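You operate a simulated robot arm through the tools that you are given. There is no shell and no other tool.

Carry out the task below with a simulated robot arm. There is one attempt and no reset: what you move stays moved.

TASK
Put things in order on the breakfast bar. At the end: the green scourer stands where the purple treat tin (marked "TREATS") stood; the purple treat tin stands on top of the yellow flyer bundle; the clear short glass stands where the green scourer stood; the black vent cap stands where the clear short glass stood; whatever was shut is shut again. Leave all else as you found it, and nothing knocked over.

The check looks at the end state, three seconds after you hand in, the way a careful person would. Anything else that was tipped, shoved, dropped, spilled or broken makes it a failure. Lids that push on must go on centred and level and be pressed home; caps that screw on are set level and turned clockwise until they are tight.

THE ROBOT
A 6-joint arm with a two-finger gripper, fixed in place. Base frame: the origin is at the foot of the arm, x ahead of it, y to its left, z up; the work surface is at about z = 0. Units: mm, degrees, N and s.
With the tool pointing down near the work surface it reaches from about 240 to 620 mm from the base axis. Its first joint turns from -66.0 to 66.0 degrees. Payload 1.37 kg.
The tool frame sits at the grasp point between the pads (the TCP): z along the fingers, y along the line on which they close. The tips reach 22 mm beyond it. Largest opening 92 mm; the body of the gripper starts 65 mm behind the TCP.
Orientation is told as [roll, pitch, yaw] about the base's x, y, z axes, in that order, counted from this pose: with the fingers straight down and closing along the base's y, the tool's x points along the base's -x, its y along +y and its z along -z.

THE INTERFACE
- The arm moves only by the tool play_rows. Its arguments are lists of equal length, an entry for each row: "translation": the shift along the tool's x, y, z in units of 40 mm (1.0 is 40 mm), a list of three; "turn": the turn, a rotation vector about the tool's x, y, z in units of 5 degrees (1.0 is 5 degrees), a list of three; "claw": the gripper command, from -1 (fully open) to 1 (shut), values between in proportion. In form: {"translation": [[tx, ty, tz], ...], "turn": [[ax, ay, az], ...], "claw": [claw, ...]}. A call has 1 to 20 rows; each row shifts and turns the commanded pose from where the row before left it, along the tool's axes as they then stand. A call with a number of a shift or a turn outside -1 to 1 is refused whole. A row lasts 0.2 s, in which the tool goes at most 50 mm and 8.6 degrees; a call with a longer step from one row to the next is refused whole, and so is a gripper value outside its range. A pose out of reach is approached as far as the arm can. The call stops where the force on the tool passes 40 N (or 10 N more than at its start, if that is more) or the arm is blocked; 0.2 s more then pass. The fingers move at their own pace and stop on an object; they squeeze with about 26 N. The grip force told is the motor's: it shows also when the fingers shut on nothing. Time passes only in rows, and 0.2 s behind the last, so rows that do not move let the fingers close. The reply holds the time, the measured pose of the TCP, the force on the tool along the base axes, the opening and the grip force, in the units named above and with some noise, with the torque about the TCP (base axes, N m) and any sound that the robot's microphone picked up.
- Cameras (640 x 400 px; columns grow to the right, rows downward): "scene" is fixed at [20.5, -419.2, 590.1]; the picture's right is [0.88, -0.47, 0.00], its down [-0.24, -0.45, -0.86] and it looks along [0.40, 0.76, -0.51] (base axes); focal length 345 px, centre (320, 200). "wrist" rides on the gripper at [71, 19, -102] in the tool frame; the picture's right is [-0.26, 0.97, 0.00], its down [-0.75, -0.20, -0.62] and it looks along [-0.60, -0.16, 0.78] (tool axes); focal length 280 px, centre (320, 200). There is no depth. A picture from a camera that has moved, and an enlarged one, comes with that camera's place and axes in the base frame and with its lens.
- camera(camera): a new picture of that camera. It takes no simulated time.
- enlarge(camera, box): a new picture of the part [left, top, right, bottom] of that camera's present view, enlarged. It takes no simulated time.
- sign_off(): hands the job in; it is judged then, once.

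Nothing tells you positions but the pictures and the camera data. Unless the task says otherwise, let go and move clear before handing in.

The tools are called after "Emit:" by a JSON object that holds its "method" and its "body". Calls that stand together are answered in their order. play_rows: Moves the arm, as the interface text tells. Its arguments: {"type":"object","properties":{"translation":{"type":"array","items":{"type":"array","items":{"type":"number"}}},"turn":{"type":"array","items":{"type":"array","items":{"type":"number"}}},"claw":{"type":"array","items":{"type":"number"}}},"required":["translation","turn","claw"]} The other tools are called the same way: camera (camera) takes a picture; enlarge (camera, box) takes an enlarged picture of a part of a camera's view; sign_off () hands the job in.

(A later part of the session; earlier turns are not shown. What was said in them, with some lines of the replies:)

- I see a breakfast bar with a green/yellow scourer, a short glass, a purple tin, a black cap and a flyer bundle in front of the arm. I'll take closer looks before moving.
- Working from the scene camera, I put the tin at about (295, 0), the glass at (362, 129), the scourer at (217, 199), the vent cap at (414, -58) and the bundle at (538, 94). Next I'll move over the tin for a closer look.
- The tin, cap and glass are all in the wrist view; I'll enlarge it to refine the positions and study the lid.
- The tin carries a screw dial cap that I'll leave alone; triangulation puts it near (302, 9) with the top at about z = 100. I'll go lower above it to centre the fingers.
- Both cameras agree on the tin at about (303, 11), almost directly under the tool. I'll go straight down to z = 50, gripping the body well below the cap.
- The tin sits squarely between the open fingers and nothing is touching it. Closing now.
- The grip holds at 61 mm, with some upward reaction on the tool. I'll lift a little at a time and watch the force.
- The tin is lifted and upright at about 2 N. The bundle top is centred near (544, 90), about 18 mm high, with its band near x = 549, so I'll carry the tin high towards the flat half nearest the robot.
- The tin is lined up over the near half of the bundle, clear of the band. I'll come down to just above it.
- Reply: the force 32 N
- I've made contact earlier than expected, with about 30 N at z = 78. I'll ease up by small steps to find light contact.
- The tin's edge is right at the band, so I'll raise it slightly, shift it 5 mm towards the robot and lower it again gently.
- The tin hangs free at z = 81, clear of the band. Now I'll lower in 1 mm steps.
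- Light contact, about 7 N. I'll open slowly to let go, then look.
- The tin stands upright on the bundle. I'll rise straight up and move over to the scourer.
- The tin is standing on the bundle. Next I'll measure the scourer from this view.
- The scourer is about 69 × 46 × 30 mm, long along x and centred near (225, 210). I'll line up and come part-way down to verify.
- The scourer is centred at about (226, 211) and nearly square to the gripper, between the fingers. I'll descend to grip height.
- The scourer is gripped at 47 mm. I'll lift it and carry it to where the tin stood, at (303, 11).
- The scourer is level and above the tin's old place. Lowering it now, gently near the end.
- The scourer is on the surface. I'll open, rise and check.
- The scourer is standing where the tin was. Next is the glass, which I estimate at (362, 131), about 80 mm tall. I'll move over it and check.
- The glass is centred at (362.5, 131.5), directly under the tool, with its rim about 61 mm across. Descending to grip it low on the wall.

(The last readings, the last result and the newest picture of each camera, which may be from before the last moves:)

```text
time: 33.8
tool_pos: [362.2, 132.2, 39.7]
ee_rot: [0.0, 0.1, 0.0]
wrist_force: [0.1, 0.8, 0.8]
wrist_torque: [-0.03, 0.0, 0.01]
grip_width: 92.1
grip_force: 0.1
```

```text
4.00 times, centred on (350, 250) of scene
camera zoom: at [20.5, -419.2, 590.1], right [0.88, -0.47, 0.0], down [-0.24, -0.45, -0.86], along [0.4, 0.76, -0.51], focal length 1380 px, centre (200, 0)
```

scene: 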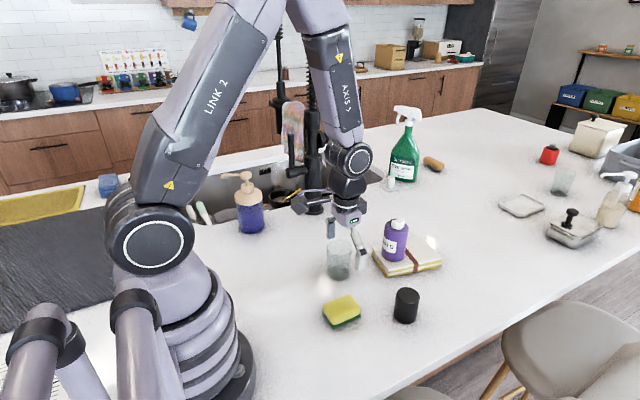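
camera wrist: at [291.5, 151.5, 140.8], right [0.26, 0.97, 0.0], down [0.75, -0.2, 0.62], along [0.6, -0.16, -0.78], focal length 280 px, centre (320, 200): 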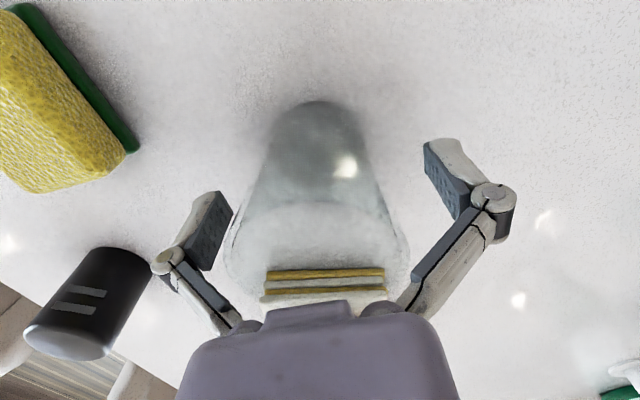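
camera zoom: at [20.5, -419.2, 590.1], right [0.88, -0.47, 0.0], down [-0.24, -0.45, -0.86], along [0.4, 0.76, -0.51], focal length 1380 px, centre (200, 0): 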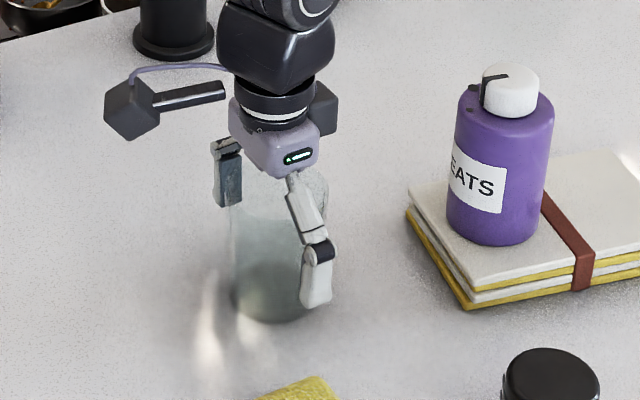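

The rim would come close to the finger links at this depth, so I'll rise about 28 mm and grip nearer the rim.

Emit:
{"method": "play_rows", "body": {"translation": [[0, 0, -0.35], [0, 0, -0.35], [0, 0, 0]], "turn": [[0, 0, 0], [0, 0, 0], [0, 0, 0]], "claw": [-1, -1, -1]}}

Emit:
{"method": "camera", "body": {"camera": "wrist"}}

Emit:
{"method": "enlarge", "body": {"camera": "scene", "box": [280, 200, 420, 300]}}

```text
time: 34.6
tool_pos: [363.9, 132.0, 67.8]
ee_rot: [0.0, 0.0, 0.0]
wrist_force: [0.3, 0.0, 0.3]
wrist_torque: [0.02, -0.03, -0.03]
grip_width: 91.8
grip_force: 0.0
```

```text
taken
camera wrist: at [292.5, 151.7, 169.2], right [0.26, 0.97, 0.0], down [0.75, -0.2, 0.62], along [0.6, -0.16, -0.78], focal length 280 px, centre (320, 200)
```

wrist: 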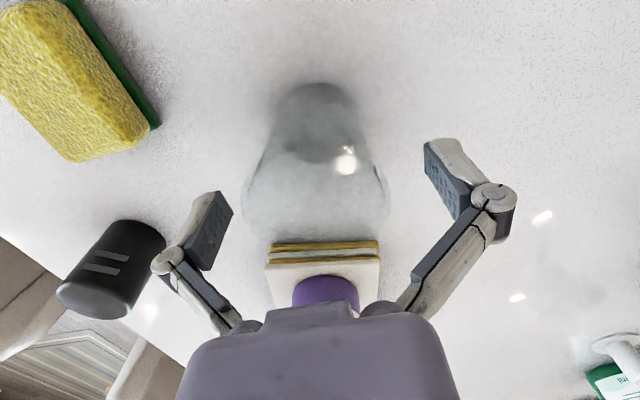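

```text
4.00 times, centred on (350, 250) of scene
camera zoom: at [20.5, -419.2, 590.1], right [0.88, -0.47, 0.0], down [-0.24, -0.45, -0.86], along [0.4, 0.76, -0.51], focal length 1380 px, centre (200, 0)
```

zoom: 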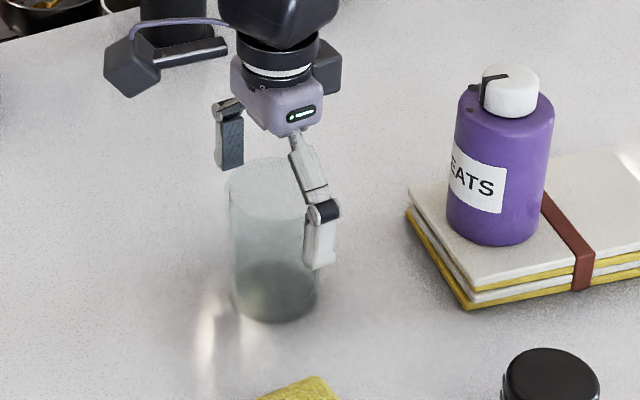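

The rim is just above the pad centre now and clear of the links. Closing gently on the glass.

Emit:
{"method": "play_rows", "body": {"translation": [[0, 0, 0], [0, 0, 0], [0, 0, 0], [0, 0, 0], [0, 0, 0], [0, 0, 0], [0, 0, 0]], "turn": [[0, 0, 0], [0, 0, 0], [0, 0, 0], [0, 0, 0], [0, 0, 0], [0, 0, 0], [0, 0, 0]], "claw": [-0.7, -0.5, -0.4, -0.3, -0.1, 1, 1]}}

Emit:
{"method": "camera", "body": {"camera": "wrist"}}

Emit:
{"method": "enlarge", "body": {"camera": "scene", "box": [280, 200, 420, 300]}}

```text
time: 36.2
tool_pos: [363.7, 131.5, 68.5]
ee_rot: [-0.1, 0.0, 0.0]
wrist_force: [-2.1, -2.3, 6.3]
wrist_torque: [0.0, 0.01, 0.03]
grip_width: 59.5
grip_force: 26.2
```

```text
taken
camera wrist: at [292.5, 151.7, 169.2], right [0.26, 0.96, 0.0], down [0.75, -0.2, 0.62], along [0.6, -0.16, -0.78], focal length 280 px, centre (320, 200)
```

wrist: 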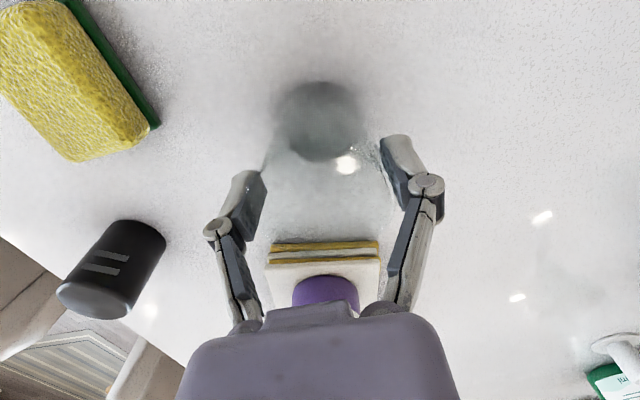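

```text
4.00 times, centred on (350, 250) of scene
camera zoom: at [20.4, -419.2, 590.1], right [0.88, -0.47, 0.0], down [-0.24, -0.45, -0.86], along [0.4, 0.76, -0.51], focal length 1380 px, centre (200, 0)
```

zoom: 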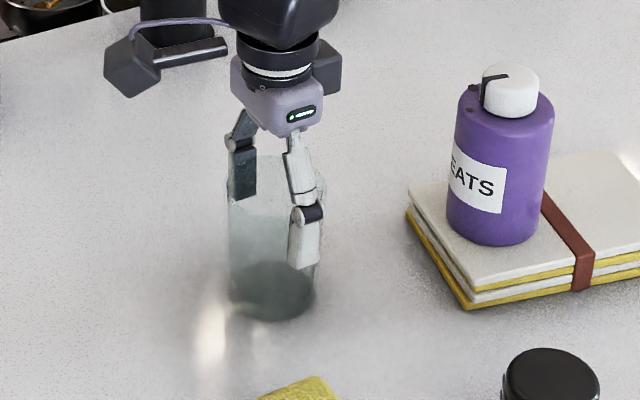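

The glass is held at 59.5 mm. A slow lift and a check.

Emit:
{"method": "play_rows", "body": {"translation": [[0, 0, -0.05], [0, 0, -0.1], [0, 0, -0.2], [0, 0, -0.3], [0, 0, 0]], "turn": [[0, 0, 0], [0, 0, 0], [0, 0, 0], [0, 0, 0], [0, 0, 0]], "claw": [1, 1, 1, 1, 1]}}

Emit:
{"method": "camera", "body": {"camera": "wrist"}}

Emit:
{"method": "enlarge", "body": {"camera": "scene", "box": [280, 200, 420, 300]}}

```text
time: 37.4
tool_pos: [362.4, 132.7, 95.0]
ee_rot: [0.1, 0.0, 0.0]
wrist_force: [-0.3, 0.0, -0.8]
wrist_torque: [0.03, 0.01, -0.02]
grip_width: 59.4
grip_force: 25.8
```

```text
taken
camera wrist: at [291.9, 151.7, 195.6], right [0.26, 0.97, 0.0], down [0.75, -0.2, 0.62], along [0.6, -0.16, -0.78], focal length 280 px, centre (320, 200)
```

wrist: 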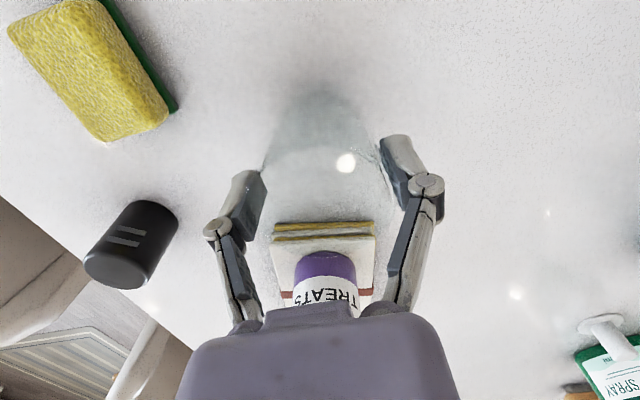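

```text
4.00 times, centred on (350, 250) of scene
camera zoom: at [20.5, -419.2, 590.1], right [0.88, -0.47, 0.0], down [-0.24, -0.45, -0.86], along [0.4, 0.76, -0.51], focal length 1380 px, centre (200, 0)
```

zoom: 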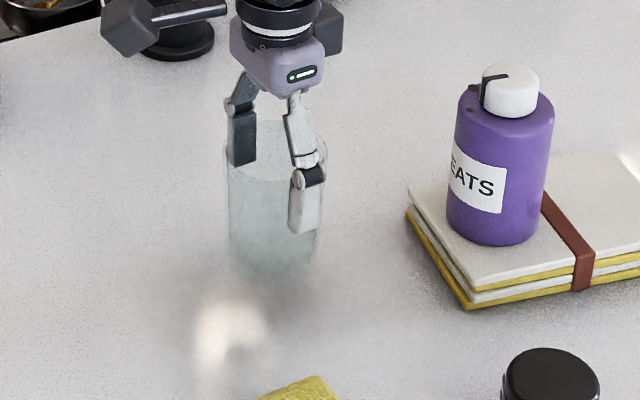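

The glass hangs level. Carrying it to the scourer's former place at (226, 211).

Emit:
{"method": "play_rows", "body": {"translation": [[0, 0, -0.5], [0.341, 0.2, 0], [0.682, 0.4, 0], [0.75, 0.44, 0], [0.75, 0.44, 0], [0.546, 0.32, 0], [0.341, 0.2, 0], [0, 0, 0.3], [0, 0, 0.4], [0, 0, 0.25], [0, 0, 0.1], [0, 0, 0]], "turn": [[0, 0, 0], [0, 0, 0], [0, 0, 0], [0, 0, 0], [0, 0, 0], [0, 0, 0], [0, 0, 0], [0, 0, 0], [0, 0, 0], [0, 0, 0], [0, 0, 0], [0, 0, 0]], "claw": [1, 1, 1, 1, 1, 1, 1, 1, 1, 1, 1, 1]}}

Emit:
{"method": "camera", "body": {"camera": "wrist"}}

Emit:
{"method": "enlarge", "body": {"camera": "scene", "box": [220, 190, 360, 290]}}

```text
time: 40.0
tool_pos: [225.5, 211.3, 71.6]
ee_rot: [0.0, 0.1, 0.0]
wrist_force: [0.3, -0.4, -1.5]
wrist_torque: [-0.01, 0.03, 0.0]
grip_width: 59.5
grip_force: 26.1
```

```text
taken
camera wrist: at [154.8, 231.5, 172.8], right [0.26, 0.97, 0.0], down [0.75, -0.2, 0.62], along [0.6, -0.16, -0.78], focal length 280 px, centre (320, 200)
```

wrist: 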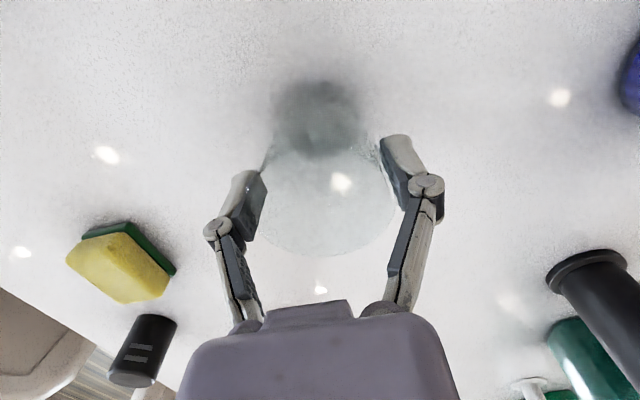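

```text
4.00 times, centred on (290, 240) of scene
camera zoom: at [20.5, -419.2, 590.1], right [0.88, -0.47, 0.0], down [-0.24, -0.45, -0.86], along [0.4, 0.76, -0.51], focal length 1380 px, centre (440, 40)
```

zoom: 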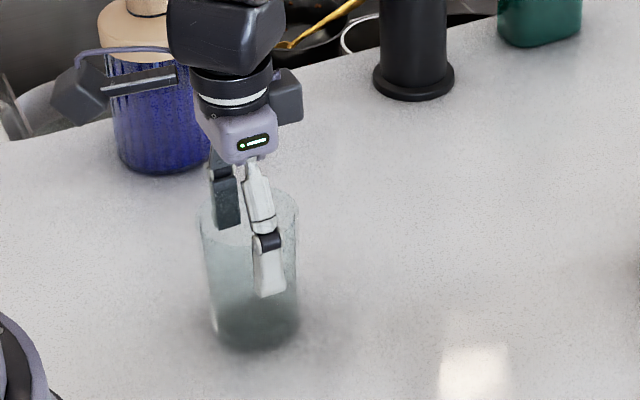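

About 4 mm to go. Lowering in small steps.

Emit:
{"method": "play_rows", "body": {"translation": [[0, 0, 0.04], [0, 0, 0.03], [0, 0, 0]], "turn": [[0, 0, 0], [0, 0, 0], [0, 0, 0]], "claw": [1, 1, 1]}}

Emit:
{"method": "play_rows", "body": {"translation": [[0, 0, 0.025], [0, 0, 0]], "turn": [[0, 0, 0], [0, 0, 0]], "claw": [1, 1]}}

```text
time: 40.8
tool_pos: [226.1, 212.1, 69.7]
ee_rot: [0.0, 0.0, 0.0]
wrist_force: [0.3, -0.4, -1.2]
wrist_torque: [-0.01, 0.01, -0.03]
grip_width: 59.8
grip_force: 25.9
```

```text
time: 41.4
tool_pos: [225.2, 212.7, 67.9]
ee_rot: [-0.1, -0.1, 0.0]
wrist_force: [0.7, 0.7, -2.4]
wrist_torque: [0.06, 0.0, 0.01]
grip_width: 59.5
grip_force: 26.1
```

Emit:
{"method": "play_rows", "body": {"translation": [[0, 0, 0.015], [0, 0, 0]], "turn": [[0, 0, 0], [0, 0, 0]], "claw": [1, 1]}}

```text
time: 42.0
tool_pos: [226.0, 211.7, 67.7]
ee_rot: [0.0, 0.1, 0.0]
wrist_force: [1.4, -5.2, 14.0]
wrist_torque: [-0.11, -0.06, -0.04]
grip_width: 59.8
grip_force: 26.3
```

The glass has touched down. I'll ease off slightly, open slowly and look.

Emit:
{"method": "play_rows", "body": {"translation": [[0, 0, -0.008], [0, 0, 0], [0, 0, 0], [0, 0, 0], [0, 0, 0], [0, 0, 0], [0, 0, 0], [0, 0, 0]], "turn": [[0, 0, 0], [0, 0, 0], [0, 0, 0], [0, 0, 0], [0, 0, 0], [0, 0, 0], [0, 0, 0], [0, 0, 0]], "claw": [1, -0.32, -0.36, -0.45, -0.6, -0.8, -1, -1]}}

Emit:
{"method": "camera", "body": {"camera": "wrist"}}

Emit:
{"method": "enlarge", "body": {"camera": "scene", "box": [220, 190, 360, 290]}}

```text
time: 43.8
tool_pos: [225.5, 211.9, 68.8]
ee_rot: [0.0, 0.1, 0.0]
wrist_force: [-0.9, 0.5, 0.2]
wrist_torque: [0.0, 0.03, 0.02]
grip_width: 92.2
grip_force: 0.1
```

```text
taken
camera wrist: at [155.2, 231.5, 169.0], right [0.26, 0.97, 0.0], down [0.75, -0.2, 0.62], along [0.6, -0.16, -0.78], focal length 280 px, centre (320, 200)
```

wrist: 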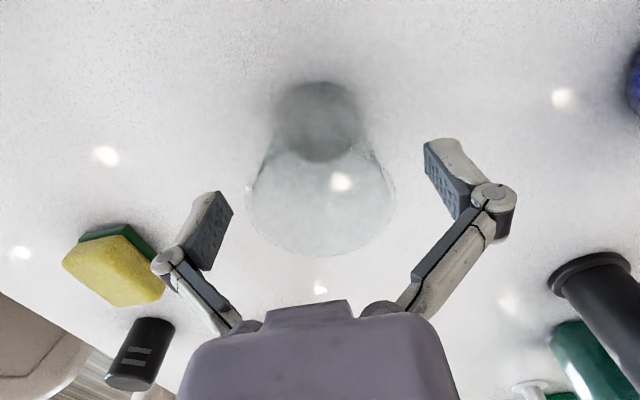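

```text
4.00 times, centred on (290, 240) of scene
camera zoom: at [20.5, -419.2, 590.1], right [0.88, -0.47, 0.0], down [-0.24, -0.45, -0.86], along [0.4, 0.76, -0.51], focal length 1380 px, centre (440, 40)
```

zoom: 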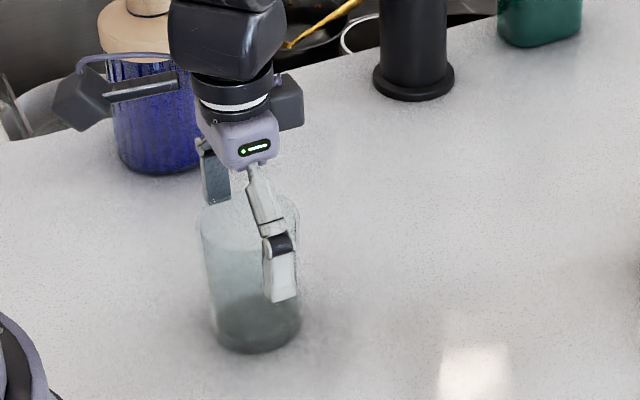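

The glass stands level on the scourer's old spot. I'll rise straight up and go to the vent cap, estimated at (426, -50).

Emit:
{"method": "play_rows", "body": {"translation": [[0, 0, -0.3], [0, 0, -0.6], [0, 0, -0.8], [0, 0, -0.8], [0, 0, -0.25], [-0.301, -0.393, 0], [-0.551, -0.72, 0], [-0.601, -0.786, 0], [-0.601, -0.786, 0], [-0.601, -0.786, 0], [-0.601, -0.786, 0], [-0.601, -0.786, 0], [-0.601, -0.786, 0], [-0.351, -0.458, 0], [-0.2, -0.262, 0], [0, 0, 0]], "turn": [[0, 0, 0], [0, 0, 0], [0, 0, 0], [0, 0, 0], [0, 0, 0], [0, 0, 0], [0, 0, 0], [0, 0, 0], [0, 0, 0], [0, 0, 0], [0, 0, 0], [0, 0, 0], [0, 0, 0], [0, 0, 0], [0, 0, 0], [0, 0, 0]], "claw": [-1, -1, -1, -1, -1, -1, -1, -1, -1, -1, -1, -1, -1, -1, -1, -1]}}

Emit:
{"method": "camera", "body": {"camera": "wrist"}}

Emit:
{"method": "enlarge", "body": {"camera": "wrist", "box": [240, 30, 400, 150]}}

Emit:
{"method": "camera", "body": {"camera": "scene"}}

```text
time: 47.2
tool_pos: [425.7, -50.6, 177.8]
ee_rot: [-0.1, 0.1, 0.0]
wrist_force: [-0.4, -0.2, 0.6]
wrist_torque: [-0.03, -0.03, 0.0]
grip_width: 91.9
grip_force: 0.1
```

```text
taken
camera wrist: at [354.8, -30.4, 279.0], right [0.26, 0.97, 0.0], down [0.75, -0.2, 0.63], along [0.6, -0.16, -0.78], focal length 280 px, centre (320, 200)
```

wrist: 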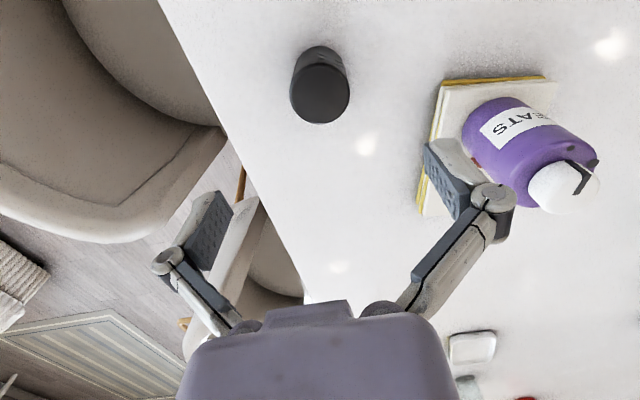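

```text
3.33 times, centred on (320, 90) of wrist
camera zoom: at [354.8, -30.4, 279.0], right [0.26, 0.97, 0.0], down [0.75, -0.2, 0.63], along [0.6, -0.16, -0.78], focal length 935 px, centre (320, 567)
```

zoom: 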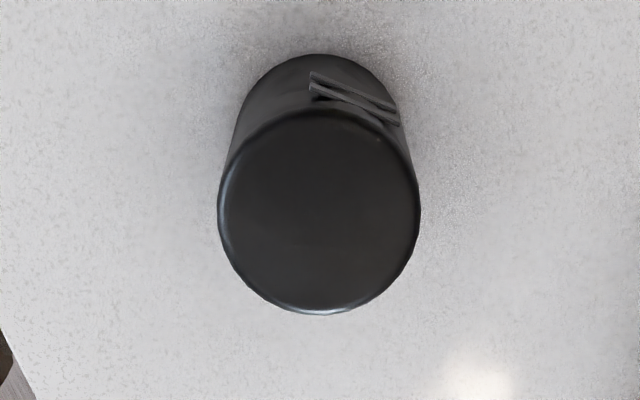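

```text
taken
```

scene: 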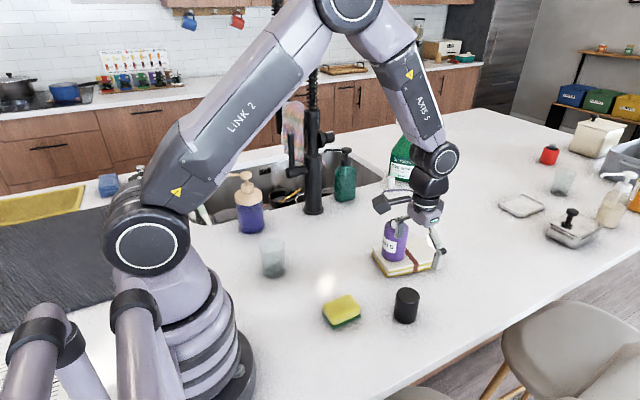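

The cap is about 48 mm across and 60 mm tall at (422.5, -49), with ribs on its robot-left side. I'll turn the gripper 20° so the pads miss the ribs, and centre over it.

Emit:
{"method": "play_rows", "body": {"translation": [[0.08, 0.04, 0], [0, 0, 0], [0, 0, 0], [0, 0, 0], [0, 0, 0]], "turn": [[0, 0, 1], [0, 0, 1], [0, 0, 1], [0, 0, 1], [0, 0, 0]], "claw": [-1, -1, -1, -1, -1]}}

Emit:
{"method": "camera", "body": {"camera": "wrist"}}

Emit:
{"method": "enlarge", "body": {"camera": "wrist", "box": [240, 30, 400, 150]}}

```text
time: 48.4
tool_pos: [422.3, -48.1, 178.6]
ee_rot: [0.1, 0.1, -20.1]
wrist_force: [0.2, -0.4, 0.1]
wrist_torque: [-0.01, -0.02, -0.02]
grip_width: 92.0
grip_force: 0.1
```

```text
taken
camera wrist: at [362.6, -5.5, 279.1], right [0.58, 0.82, 0.0], down [0.64, -0.45, 0.62], along [0.51, -0.36, -0.78], focal length 280 px, centre (320, 200)
```

wrist: 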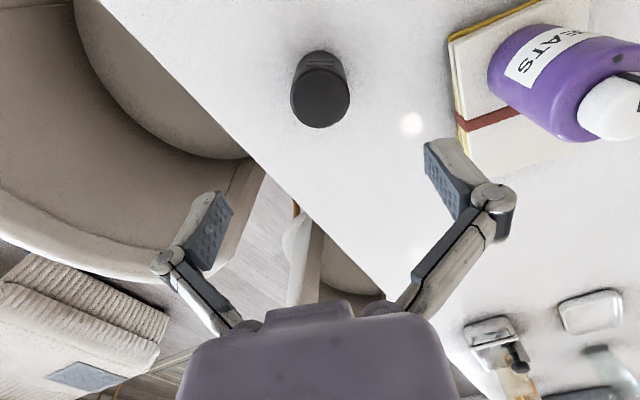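

```text
3.33 times, centred on (320, 90) of wrist
camera zoom: at [362.6, -5.5, 279.1], right [0.58, 0.82, 0.0], down [0.64, -0.45, 0.62], along [0.51, -0.36, -0.78], focal length 935 px, centre (320, 567)
```

zoom: 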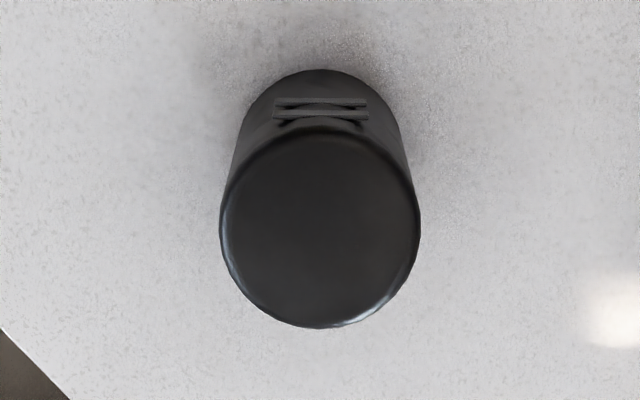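

The ribs now face away from the pads and the tool is centred on the cap at about (423, -48.5). Descending to grip.

Emit:
{"method": "play_rows", "body": {"translation": [[0, 0, 0.4], [0, 0, 0.7], [0, 0, 0.8], [0, 0, 0.8], [0, 0, 0.45], [0, 0, 0.19], [0, 0, 0]], "turn": [[0, 0, 0], [0, 0, 0], [0, 0, 0], [0, 0, 0], [0, 0, 0], [0, 0, 0], [0, 0, 0]], "claw": [-1, -1, -1, -1, -1, -1, -1]}}

Emit:
{"method": "camera", "body": {"camera": "wrist"}}

Emit:
{"method": "enlarge", "body": {"camera": "scene", "box": [330, 240, 470, 340]}}

```text
time: 50.0
tool_pos: [423.7, -48.1, 44.4]
ee_rot: [0.0, 0.0, -20.1]
wrist_force: [0.4, -0.3, -0.5]
wrist_torque: [0.0, -0.02, 0.0]
grip_width: 91.7
grip_force: 0.1
```

```text
taken
camera wrist: at [363.1, -5.4, 145.3], right [0.58, 0.82, 0.0], down [0.64, -0.45, 0.62], along [0.51, -0.36, -0.78], focal length 280 px, centre (320, 200)
```

wrist: 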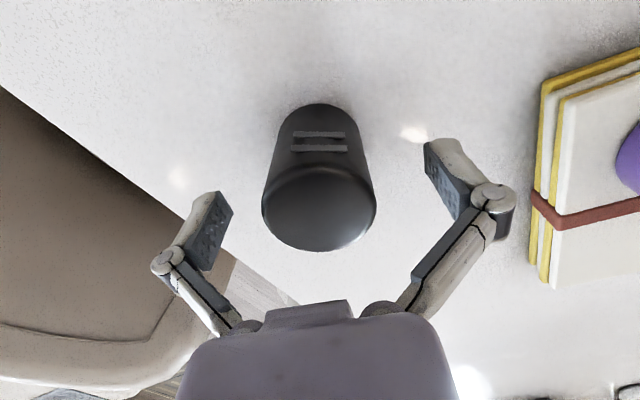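

```text
4.00 times, centred on (400, 290) of scene
camera zoom: at [20.5, -419.2, 590.1], right [0.88, -0.47, 0.0], down [-0.24, -0.45, -0.86], along [0.4, 0.76, -0.51], focal length 1380 px, centre (0, -160)
```

zoom: 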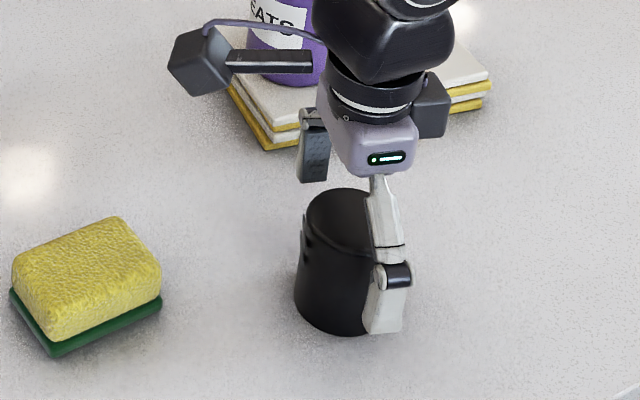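

Centred and clear. Closing on the cap.

Emit:
{"method": "play_rows", "body": {"translation": [[0, 0, 0], [0, 0, 0], [0, 0, 0], [0, 0, 0], [0, 0, 0], [0, 0, 0]], "turn": [[0, 0, 0], [0, 0, 0], [0, 0, 0], [0, 0, 0], [0, 0, 0], [0, 0, 0]], "claw": [-0.6, -0.3, -0.1, 0.1, 1, 1]}}

Emit:
{"method": "play_rows", "body": {"translation": [[0, 0, -0.05], [0, 0, -0.1], [0, 0, -0.2], [0, 0, -0.3], [0, 0, 0]], "turn": [[0, 0, 0], [0, 0, 0], [0, 0, 0], [0, 0, 0], [0, 0, 0]], "claw": [1, 1, 1, 1, 1]}}

Emit:
{"method": "camera", "body": {"camera": "wrist"}}

Emit:
{"method": "enlarge", "body": {"camera": "scene", "box": [330, 240, 470, 340]}}

```text
time: 51.4
tool_pos: [424.2, -48.0, 44.4]
ee_rot: [0.0, 0.0, -20.0]
wrist_force: [-1.4, -0.5, 7.0]
wrist_torque: [-0.03, -0.01, 0.09]
grip_width: 46.9
grip_force: 25.7
```

```text
time: 52.6
tool_pos: [422.4, -48.1, 70.4]
ee_rot: [0.0, 0.0, -19.9]
wrist_force: [-0.2, -0.5, -0.6]
wrist_torque: [0.03, 0.0, -0.02]
grip_width: 46.9
grip_force: 25.6
```

```text
taken
camera wrist: at [362.9, -5.4, 171.6], right [0.58, 0.82, 0.0], down [0.64, -0.45, 0.62], along [0.51, -0.36, -0.78], focal length 280 px, centre (320, 200)
```

wrist: 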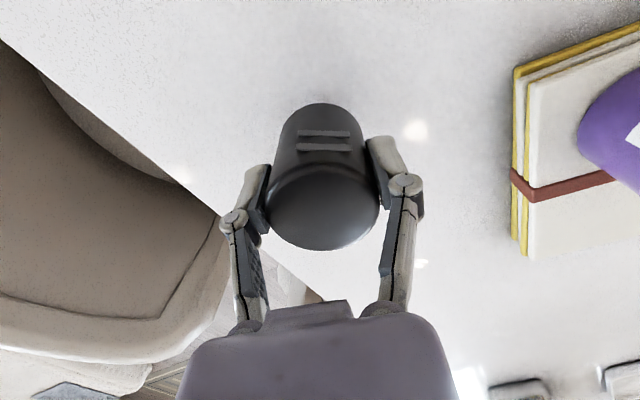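

```text
4.00 times, centred on (400, 290) of scene
camera zoom: at [20.5, -419.2, 590.1], right [0.88, -0.47, 0.0], down [-0.24, -0.45, -0.86], along [0.4, 0.76, -0.51], focal length 1380 px, centre (0, -160)
```

zoom: 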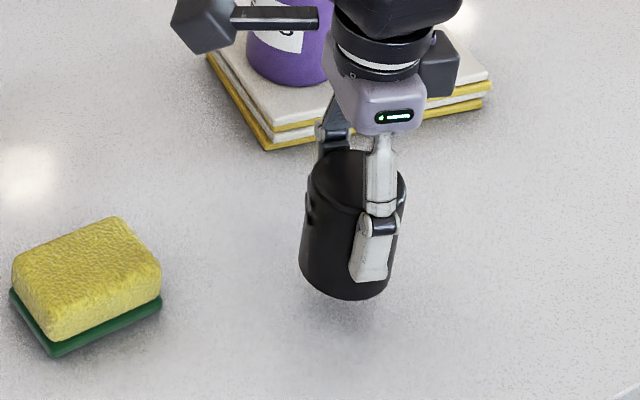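

The cap is held upright. I'll carry it to the glass's former place at (363, 131.5).

Emit:
{"method": "play_rows", "body": {"translation": [[0, 0, -0.5], [0, 0, -0.5], [0.267, 0.335, 0], [0.535, 0.669, 0], [0.594, 0.744, 0], [0.594, 0.744, 0], [0.535, 0.669, 0], [0.297, 0.372, 0], [0.149, 0.186, 0], [0, 0, 0], [0, 0, 0.4], [0, 0, 0.5], [0, 0, 0.4], [0, 0, 0.2], [0, 0, 0.05], [0, 0, 0]], "turn": [[0, 0, 0], [0, 0, 0], [0, 0, 0], [0, 0, 0], [0, 0, 0], [0, 0, 0], [0, 0, 0], [0, 0, 0], [0, 0, 0], [0, 0, 0], [0, 0, 0], [0, 0, 0], [0, 0, 0], [0, 0, 0], [0, 0, 0], [0, 0, 0]], "claw": [1, 1, 1, 1, 1, 1, 1, 1, 1, 1, 1, 1, 1, 1, 1, 1]}}

Emit:
{"method": "camera", "body": {"camera": "wrist"}}

Emit:
{"method": "enlarge", "body": {"camera": "scene", "box": [270, 200, 410, 300]}}

```text
time: 56.0
tool_pos: [362.6, 132.8, 48.7]
ee_rot: [0.1, 0.0, -19.9]
wrist_force: [-0.4, 0.4, 0.8]
wrist_torque: [0.04, -0.01, -0.02]
grip_width: 46.6
grip_force: 26.4
```

```text
taken
camera wrist: at [301.9, 175.2, 149.5], right [0.58, 0.82, 0.0], down [0.64, -0.45, 0.62], along [0.51, -0.36, -0.78], focal length 280 px, centre (320, 200)
```

wrist: 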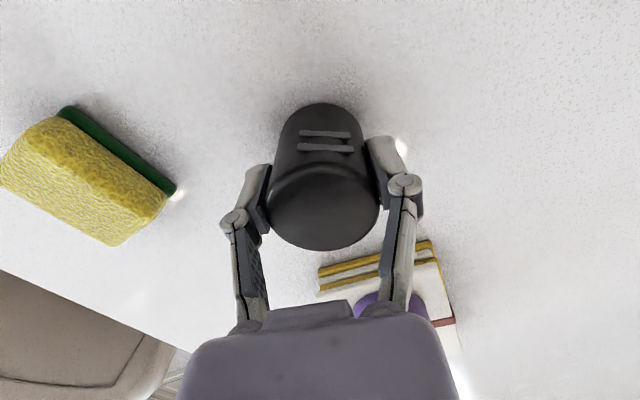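

```text
4.00 times, centred on (340, 250) of scene
camera zoom: at [20.5, -419.2, 590.1], right [0.88, -0.47, 0.0], down [-0.24, -0.45, -0.86], along [0.4, 0.76, -0.51], focal length 1380 px, centre (240, 0)
```

zoom: 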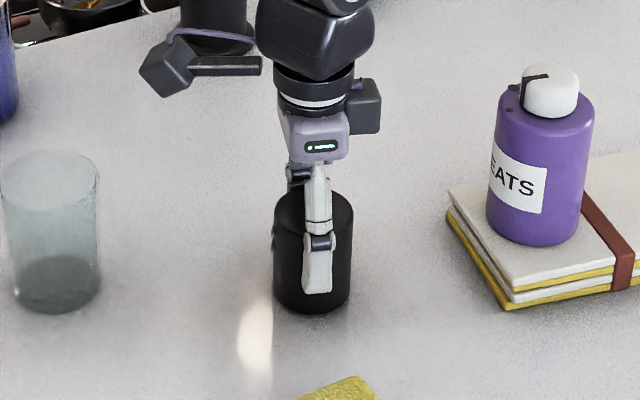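

About 4 mm above the surface. Lowering in small steps.

Emit:
{"method": "play_rows", "body": {"translation": [[0, 0, 0.04], [0, 0, 0.035], [0, 0, 0]], "turn": [[0, 0, 0], [0, 0, 0], [0, 0, 0]], "claw": [1, 1, 1]}}

Emit:
{"method": "play_rows", "body": {"translation": [[0, 0, 0.025], [0, 0, 0]], "turn": [[0, 0, 0], [0, 0, 0]], "claw": [1, 1]}}

```text
time: 56.8
tool_pos: [362.6, 132.3, 45.4]
ee_rot: [0.0, 0.0, -20.1]
wrist_force: [0.1, 0.4, 0.2]
wrist_torque: [0.01, 0.0, 0.04]
grip_width: 46.5
grip_force: 26.4
```

```text
time: 57.4
tool_pos: [362.0, 131.9, 44.4]
ee_rot: [0.0, 0.1, -19.9]
wrist_force: [-1.8, 2.0, 3.9]
wrist_torque: [-0.04, 0.07, 0.01]
grip_width: 46.5
grip_force: 25.9
```

Light contact at about 4 N. Opening slowly, then rising clear.

Emit:
{"method": "play_rows", "body": {"translation": [[0, 0, 0], [0, 0, 0], [0, 0, 0], [0, 0, 0], [0, 0, 0], [0, 0, 0], [0, 0, 0]], "turn": [[0, 0, 0], [0, 0, 0], [0, 0, 0], [0, 0, 0], [0, 0, 0], [0, 0, 0], [0, 0, 0]], "claw": [-0.03, -0.08, -0.2, -0.4, -0.7, -1, -1]}}

Emit:
{"method": "play_rows", "body": {"translation": [[0, 0, -0.3], [0, 0, -0.6], [0, 0, -0.8], [0, 0, -0.8], [0, 0, -0.8], [0, 0, -0.8], [0, 0, 0]], "turn": [[0, 0, 0], [0, 0, 0], [0, 0, 0], [0, 0, 0], [0, 0, 0], [0, 0, 0], [0, 0, 0]], "claw": [-1, -1, -1, -1, -1, -1, -1]}}

Emit:
{"method": "camera", "body": {"camera": "wrist"}}

Emit:
{"method": "camera", "body": {"camera": "scene"}}

```text
time: 59.0
tool_pos: [361.8, 131.7, 45.1]
ee_rot: [-0.1, 0.0, -20.0]
wrist_force: [0.3, 0.0, -0.3]
wrist_torque: [0.0, 0.0, 0.0]
grip_width: 92.2
grip_force: 0.0
```

```text
time: 60.6
tool_pos: [362.6, 133.2, 207.1]
ee_rot: [0.1, 0.0, -20.1]
wrist_force: [0.7, -0.9, 0.3]
wrist_torque: [0.02, -0.04, -0.01]
grip_width: 91.9
grip_force: 0.1
```

```text
taken
camera wrist: at [301.8, 175.0, 309.6], right [0.58, 0.82, 0.0], down [0.64, -0.45, 0.62], along [0.51, -0.36, -0.78], focal length 280 px, centre (320, 200)
```

wrist: 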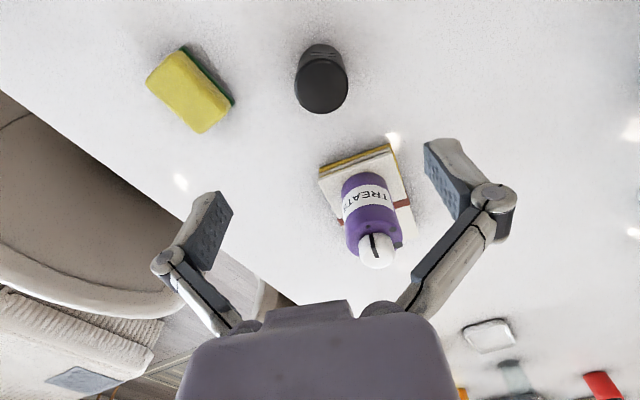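

```text
taken
```

scene: 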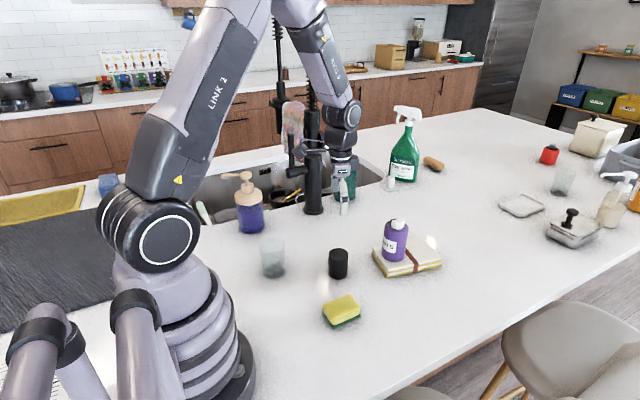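

Everything is placed. I'll move the arm up and clear, then inspect the final arrangement closely.

Emit:
{"method": "play_rows", "body": {"translation": [[0, 0, -0.6], [0, 0, -0.8], [0, 0, -0.8], [0, 0, -0.8], [0, 0, -0.6], [0, 0, 0], [0, 0, 0]], "turn": [[0, 0, -1], [0, 0, -1], [0, 0, -1], [0, 0, -1], [0, 0, 0], [0, 0, 0], [0, 0, 0]], "claw": [-1, -1, -1, -1, -1, -1, -1]}}

Emit:
{"method": "enlarge", "body": {"camera": "scene", "box": [240, 200, 460, 340]}}

Emit:
{"method": "enlarge", "body": {"camera": "scene", "box": [360, 200, 460, 280]}}

Emit:
{"method": "camera", "body": {"camera": "wrist"}}

```text
time: 62.2
tool_pos: [362.5, 132.1, 353.3]
ee_rot: [0.1, -0.1, 0.0]
wrist_force: [1.2, 0.5, 0.3]
wrist_torque: [0.01, 0.02, 0.01]
grip_width: 92.2
grip_force: 0.0
```

```text
2.86 times, centred on (350, 270) of scene
camera zoom: at [20.4, -419.2, 590.1], right [0.88, -0.47, 0.0], down [-0.24, -0.45, -0.86], along [0.4, 0.76, -0.51], focal length 986 px, centre (234, 0)
```

zoom: 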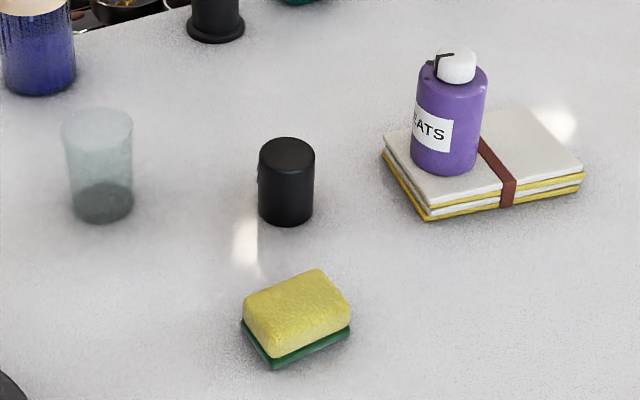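

```text
5.00 times, centred on (410, 240) of scene
camera zoom: at [20.4, -419.2, 590.1], right [0.88, -0.47, 0.0], down [-0.24, -0.45, -0.86], along [0.4, 0.76, -0.51], focal length 1725 px, centre (-130, 0)
```

zoom: 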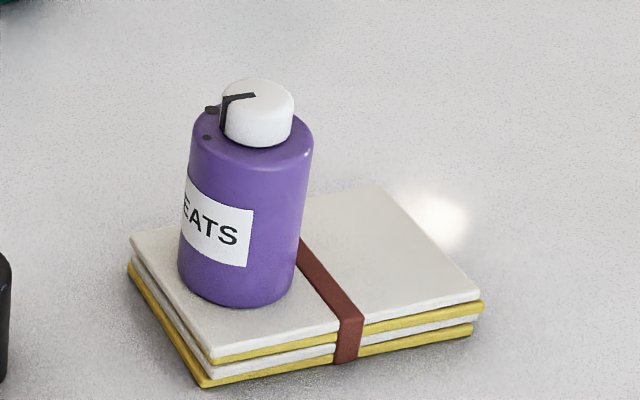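

```text
taken
camera wrist: at [291.4, 151.7, 453.7], right [0.26, 0.97, 0.0], down [0.75, -0.2, 0.63], along [0.6, -0.16, -0.78], focal length 280 px, centre (320, 200)
```

wrist: 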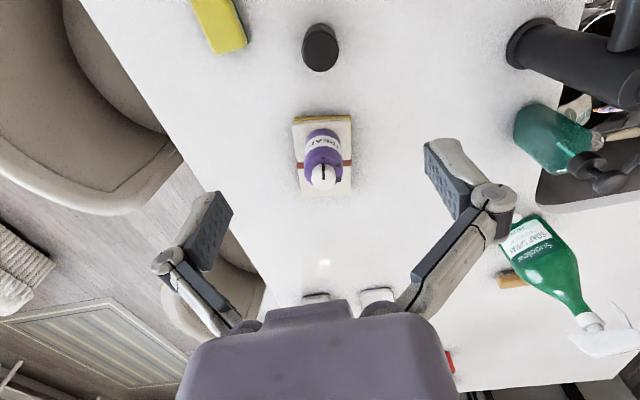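

All four moves are done. The scourer stands where the tin was, the tin is upright and shut on the bundle, the glass stands where the scourer was, and the cap stands where the glass was. Nothing else has moved and the arm is clear, so I'm handing in.

Emit:
{"method": "sign_off", "body": {}}

```text
The job is handed in.
```

The breakfast bar is in order and I've handed the job in; no result of the check has come back. Positions are estimates from the cameras and the arm's readings, good to a few millimetres.

| Item | Where it is now | Position (x, y in mm) |
|---|---|---|
| Green scourer | Where the treat tin stood | (303, 12) |
| Purple treat tin | On top of the yellow flyer bundle, on the half nearest the arm and clear of the band | (504, 97) |
| Clear short glass | Where the scourer stood | (226, 212) |
| Black vent cap | Where the glass stood | (362, 132) |

- **Lids:** I opened nothing. The tin's white cap is still on, and its pointer lines up with the same dot as at the start.
- **Tin on the bundle:** the first touch-down pressed on the bundle with about 30 N, at the edge of the band. I lifted the tin, shifted it 5 mm and set it down again lightly. The bundle did not move.
- **Everything else:** nothing was knocked over, and I saw no other item out of place in the last pictures. The gripper was open and well above the bar when I handed in.
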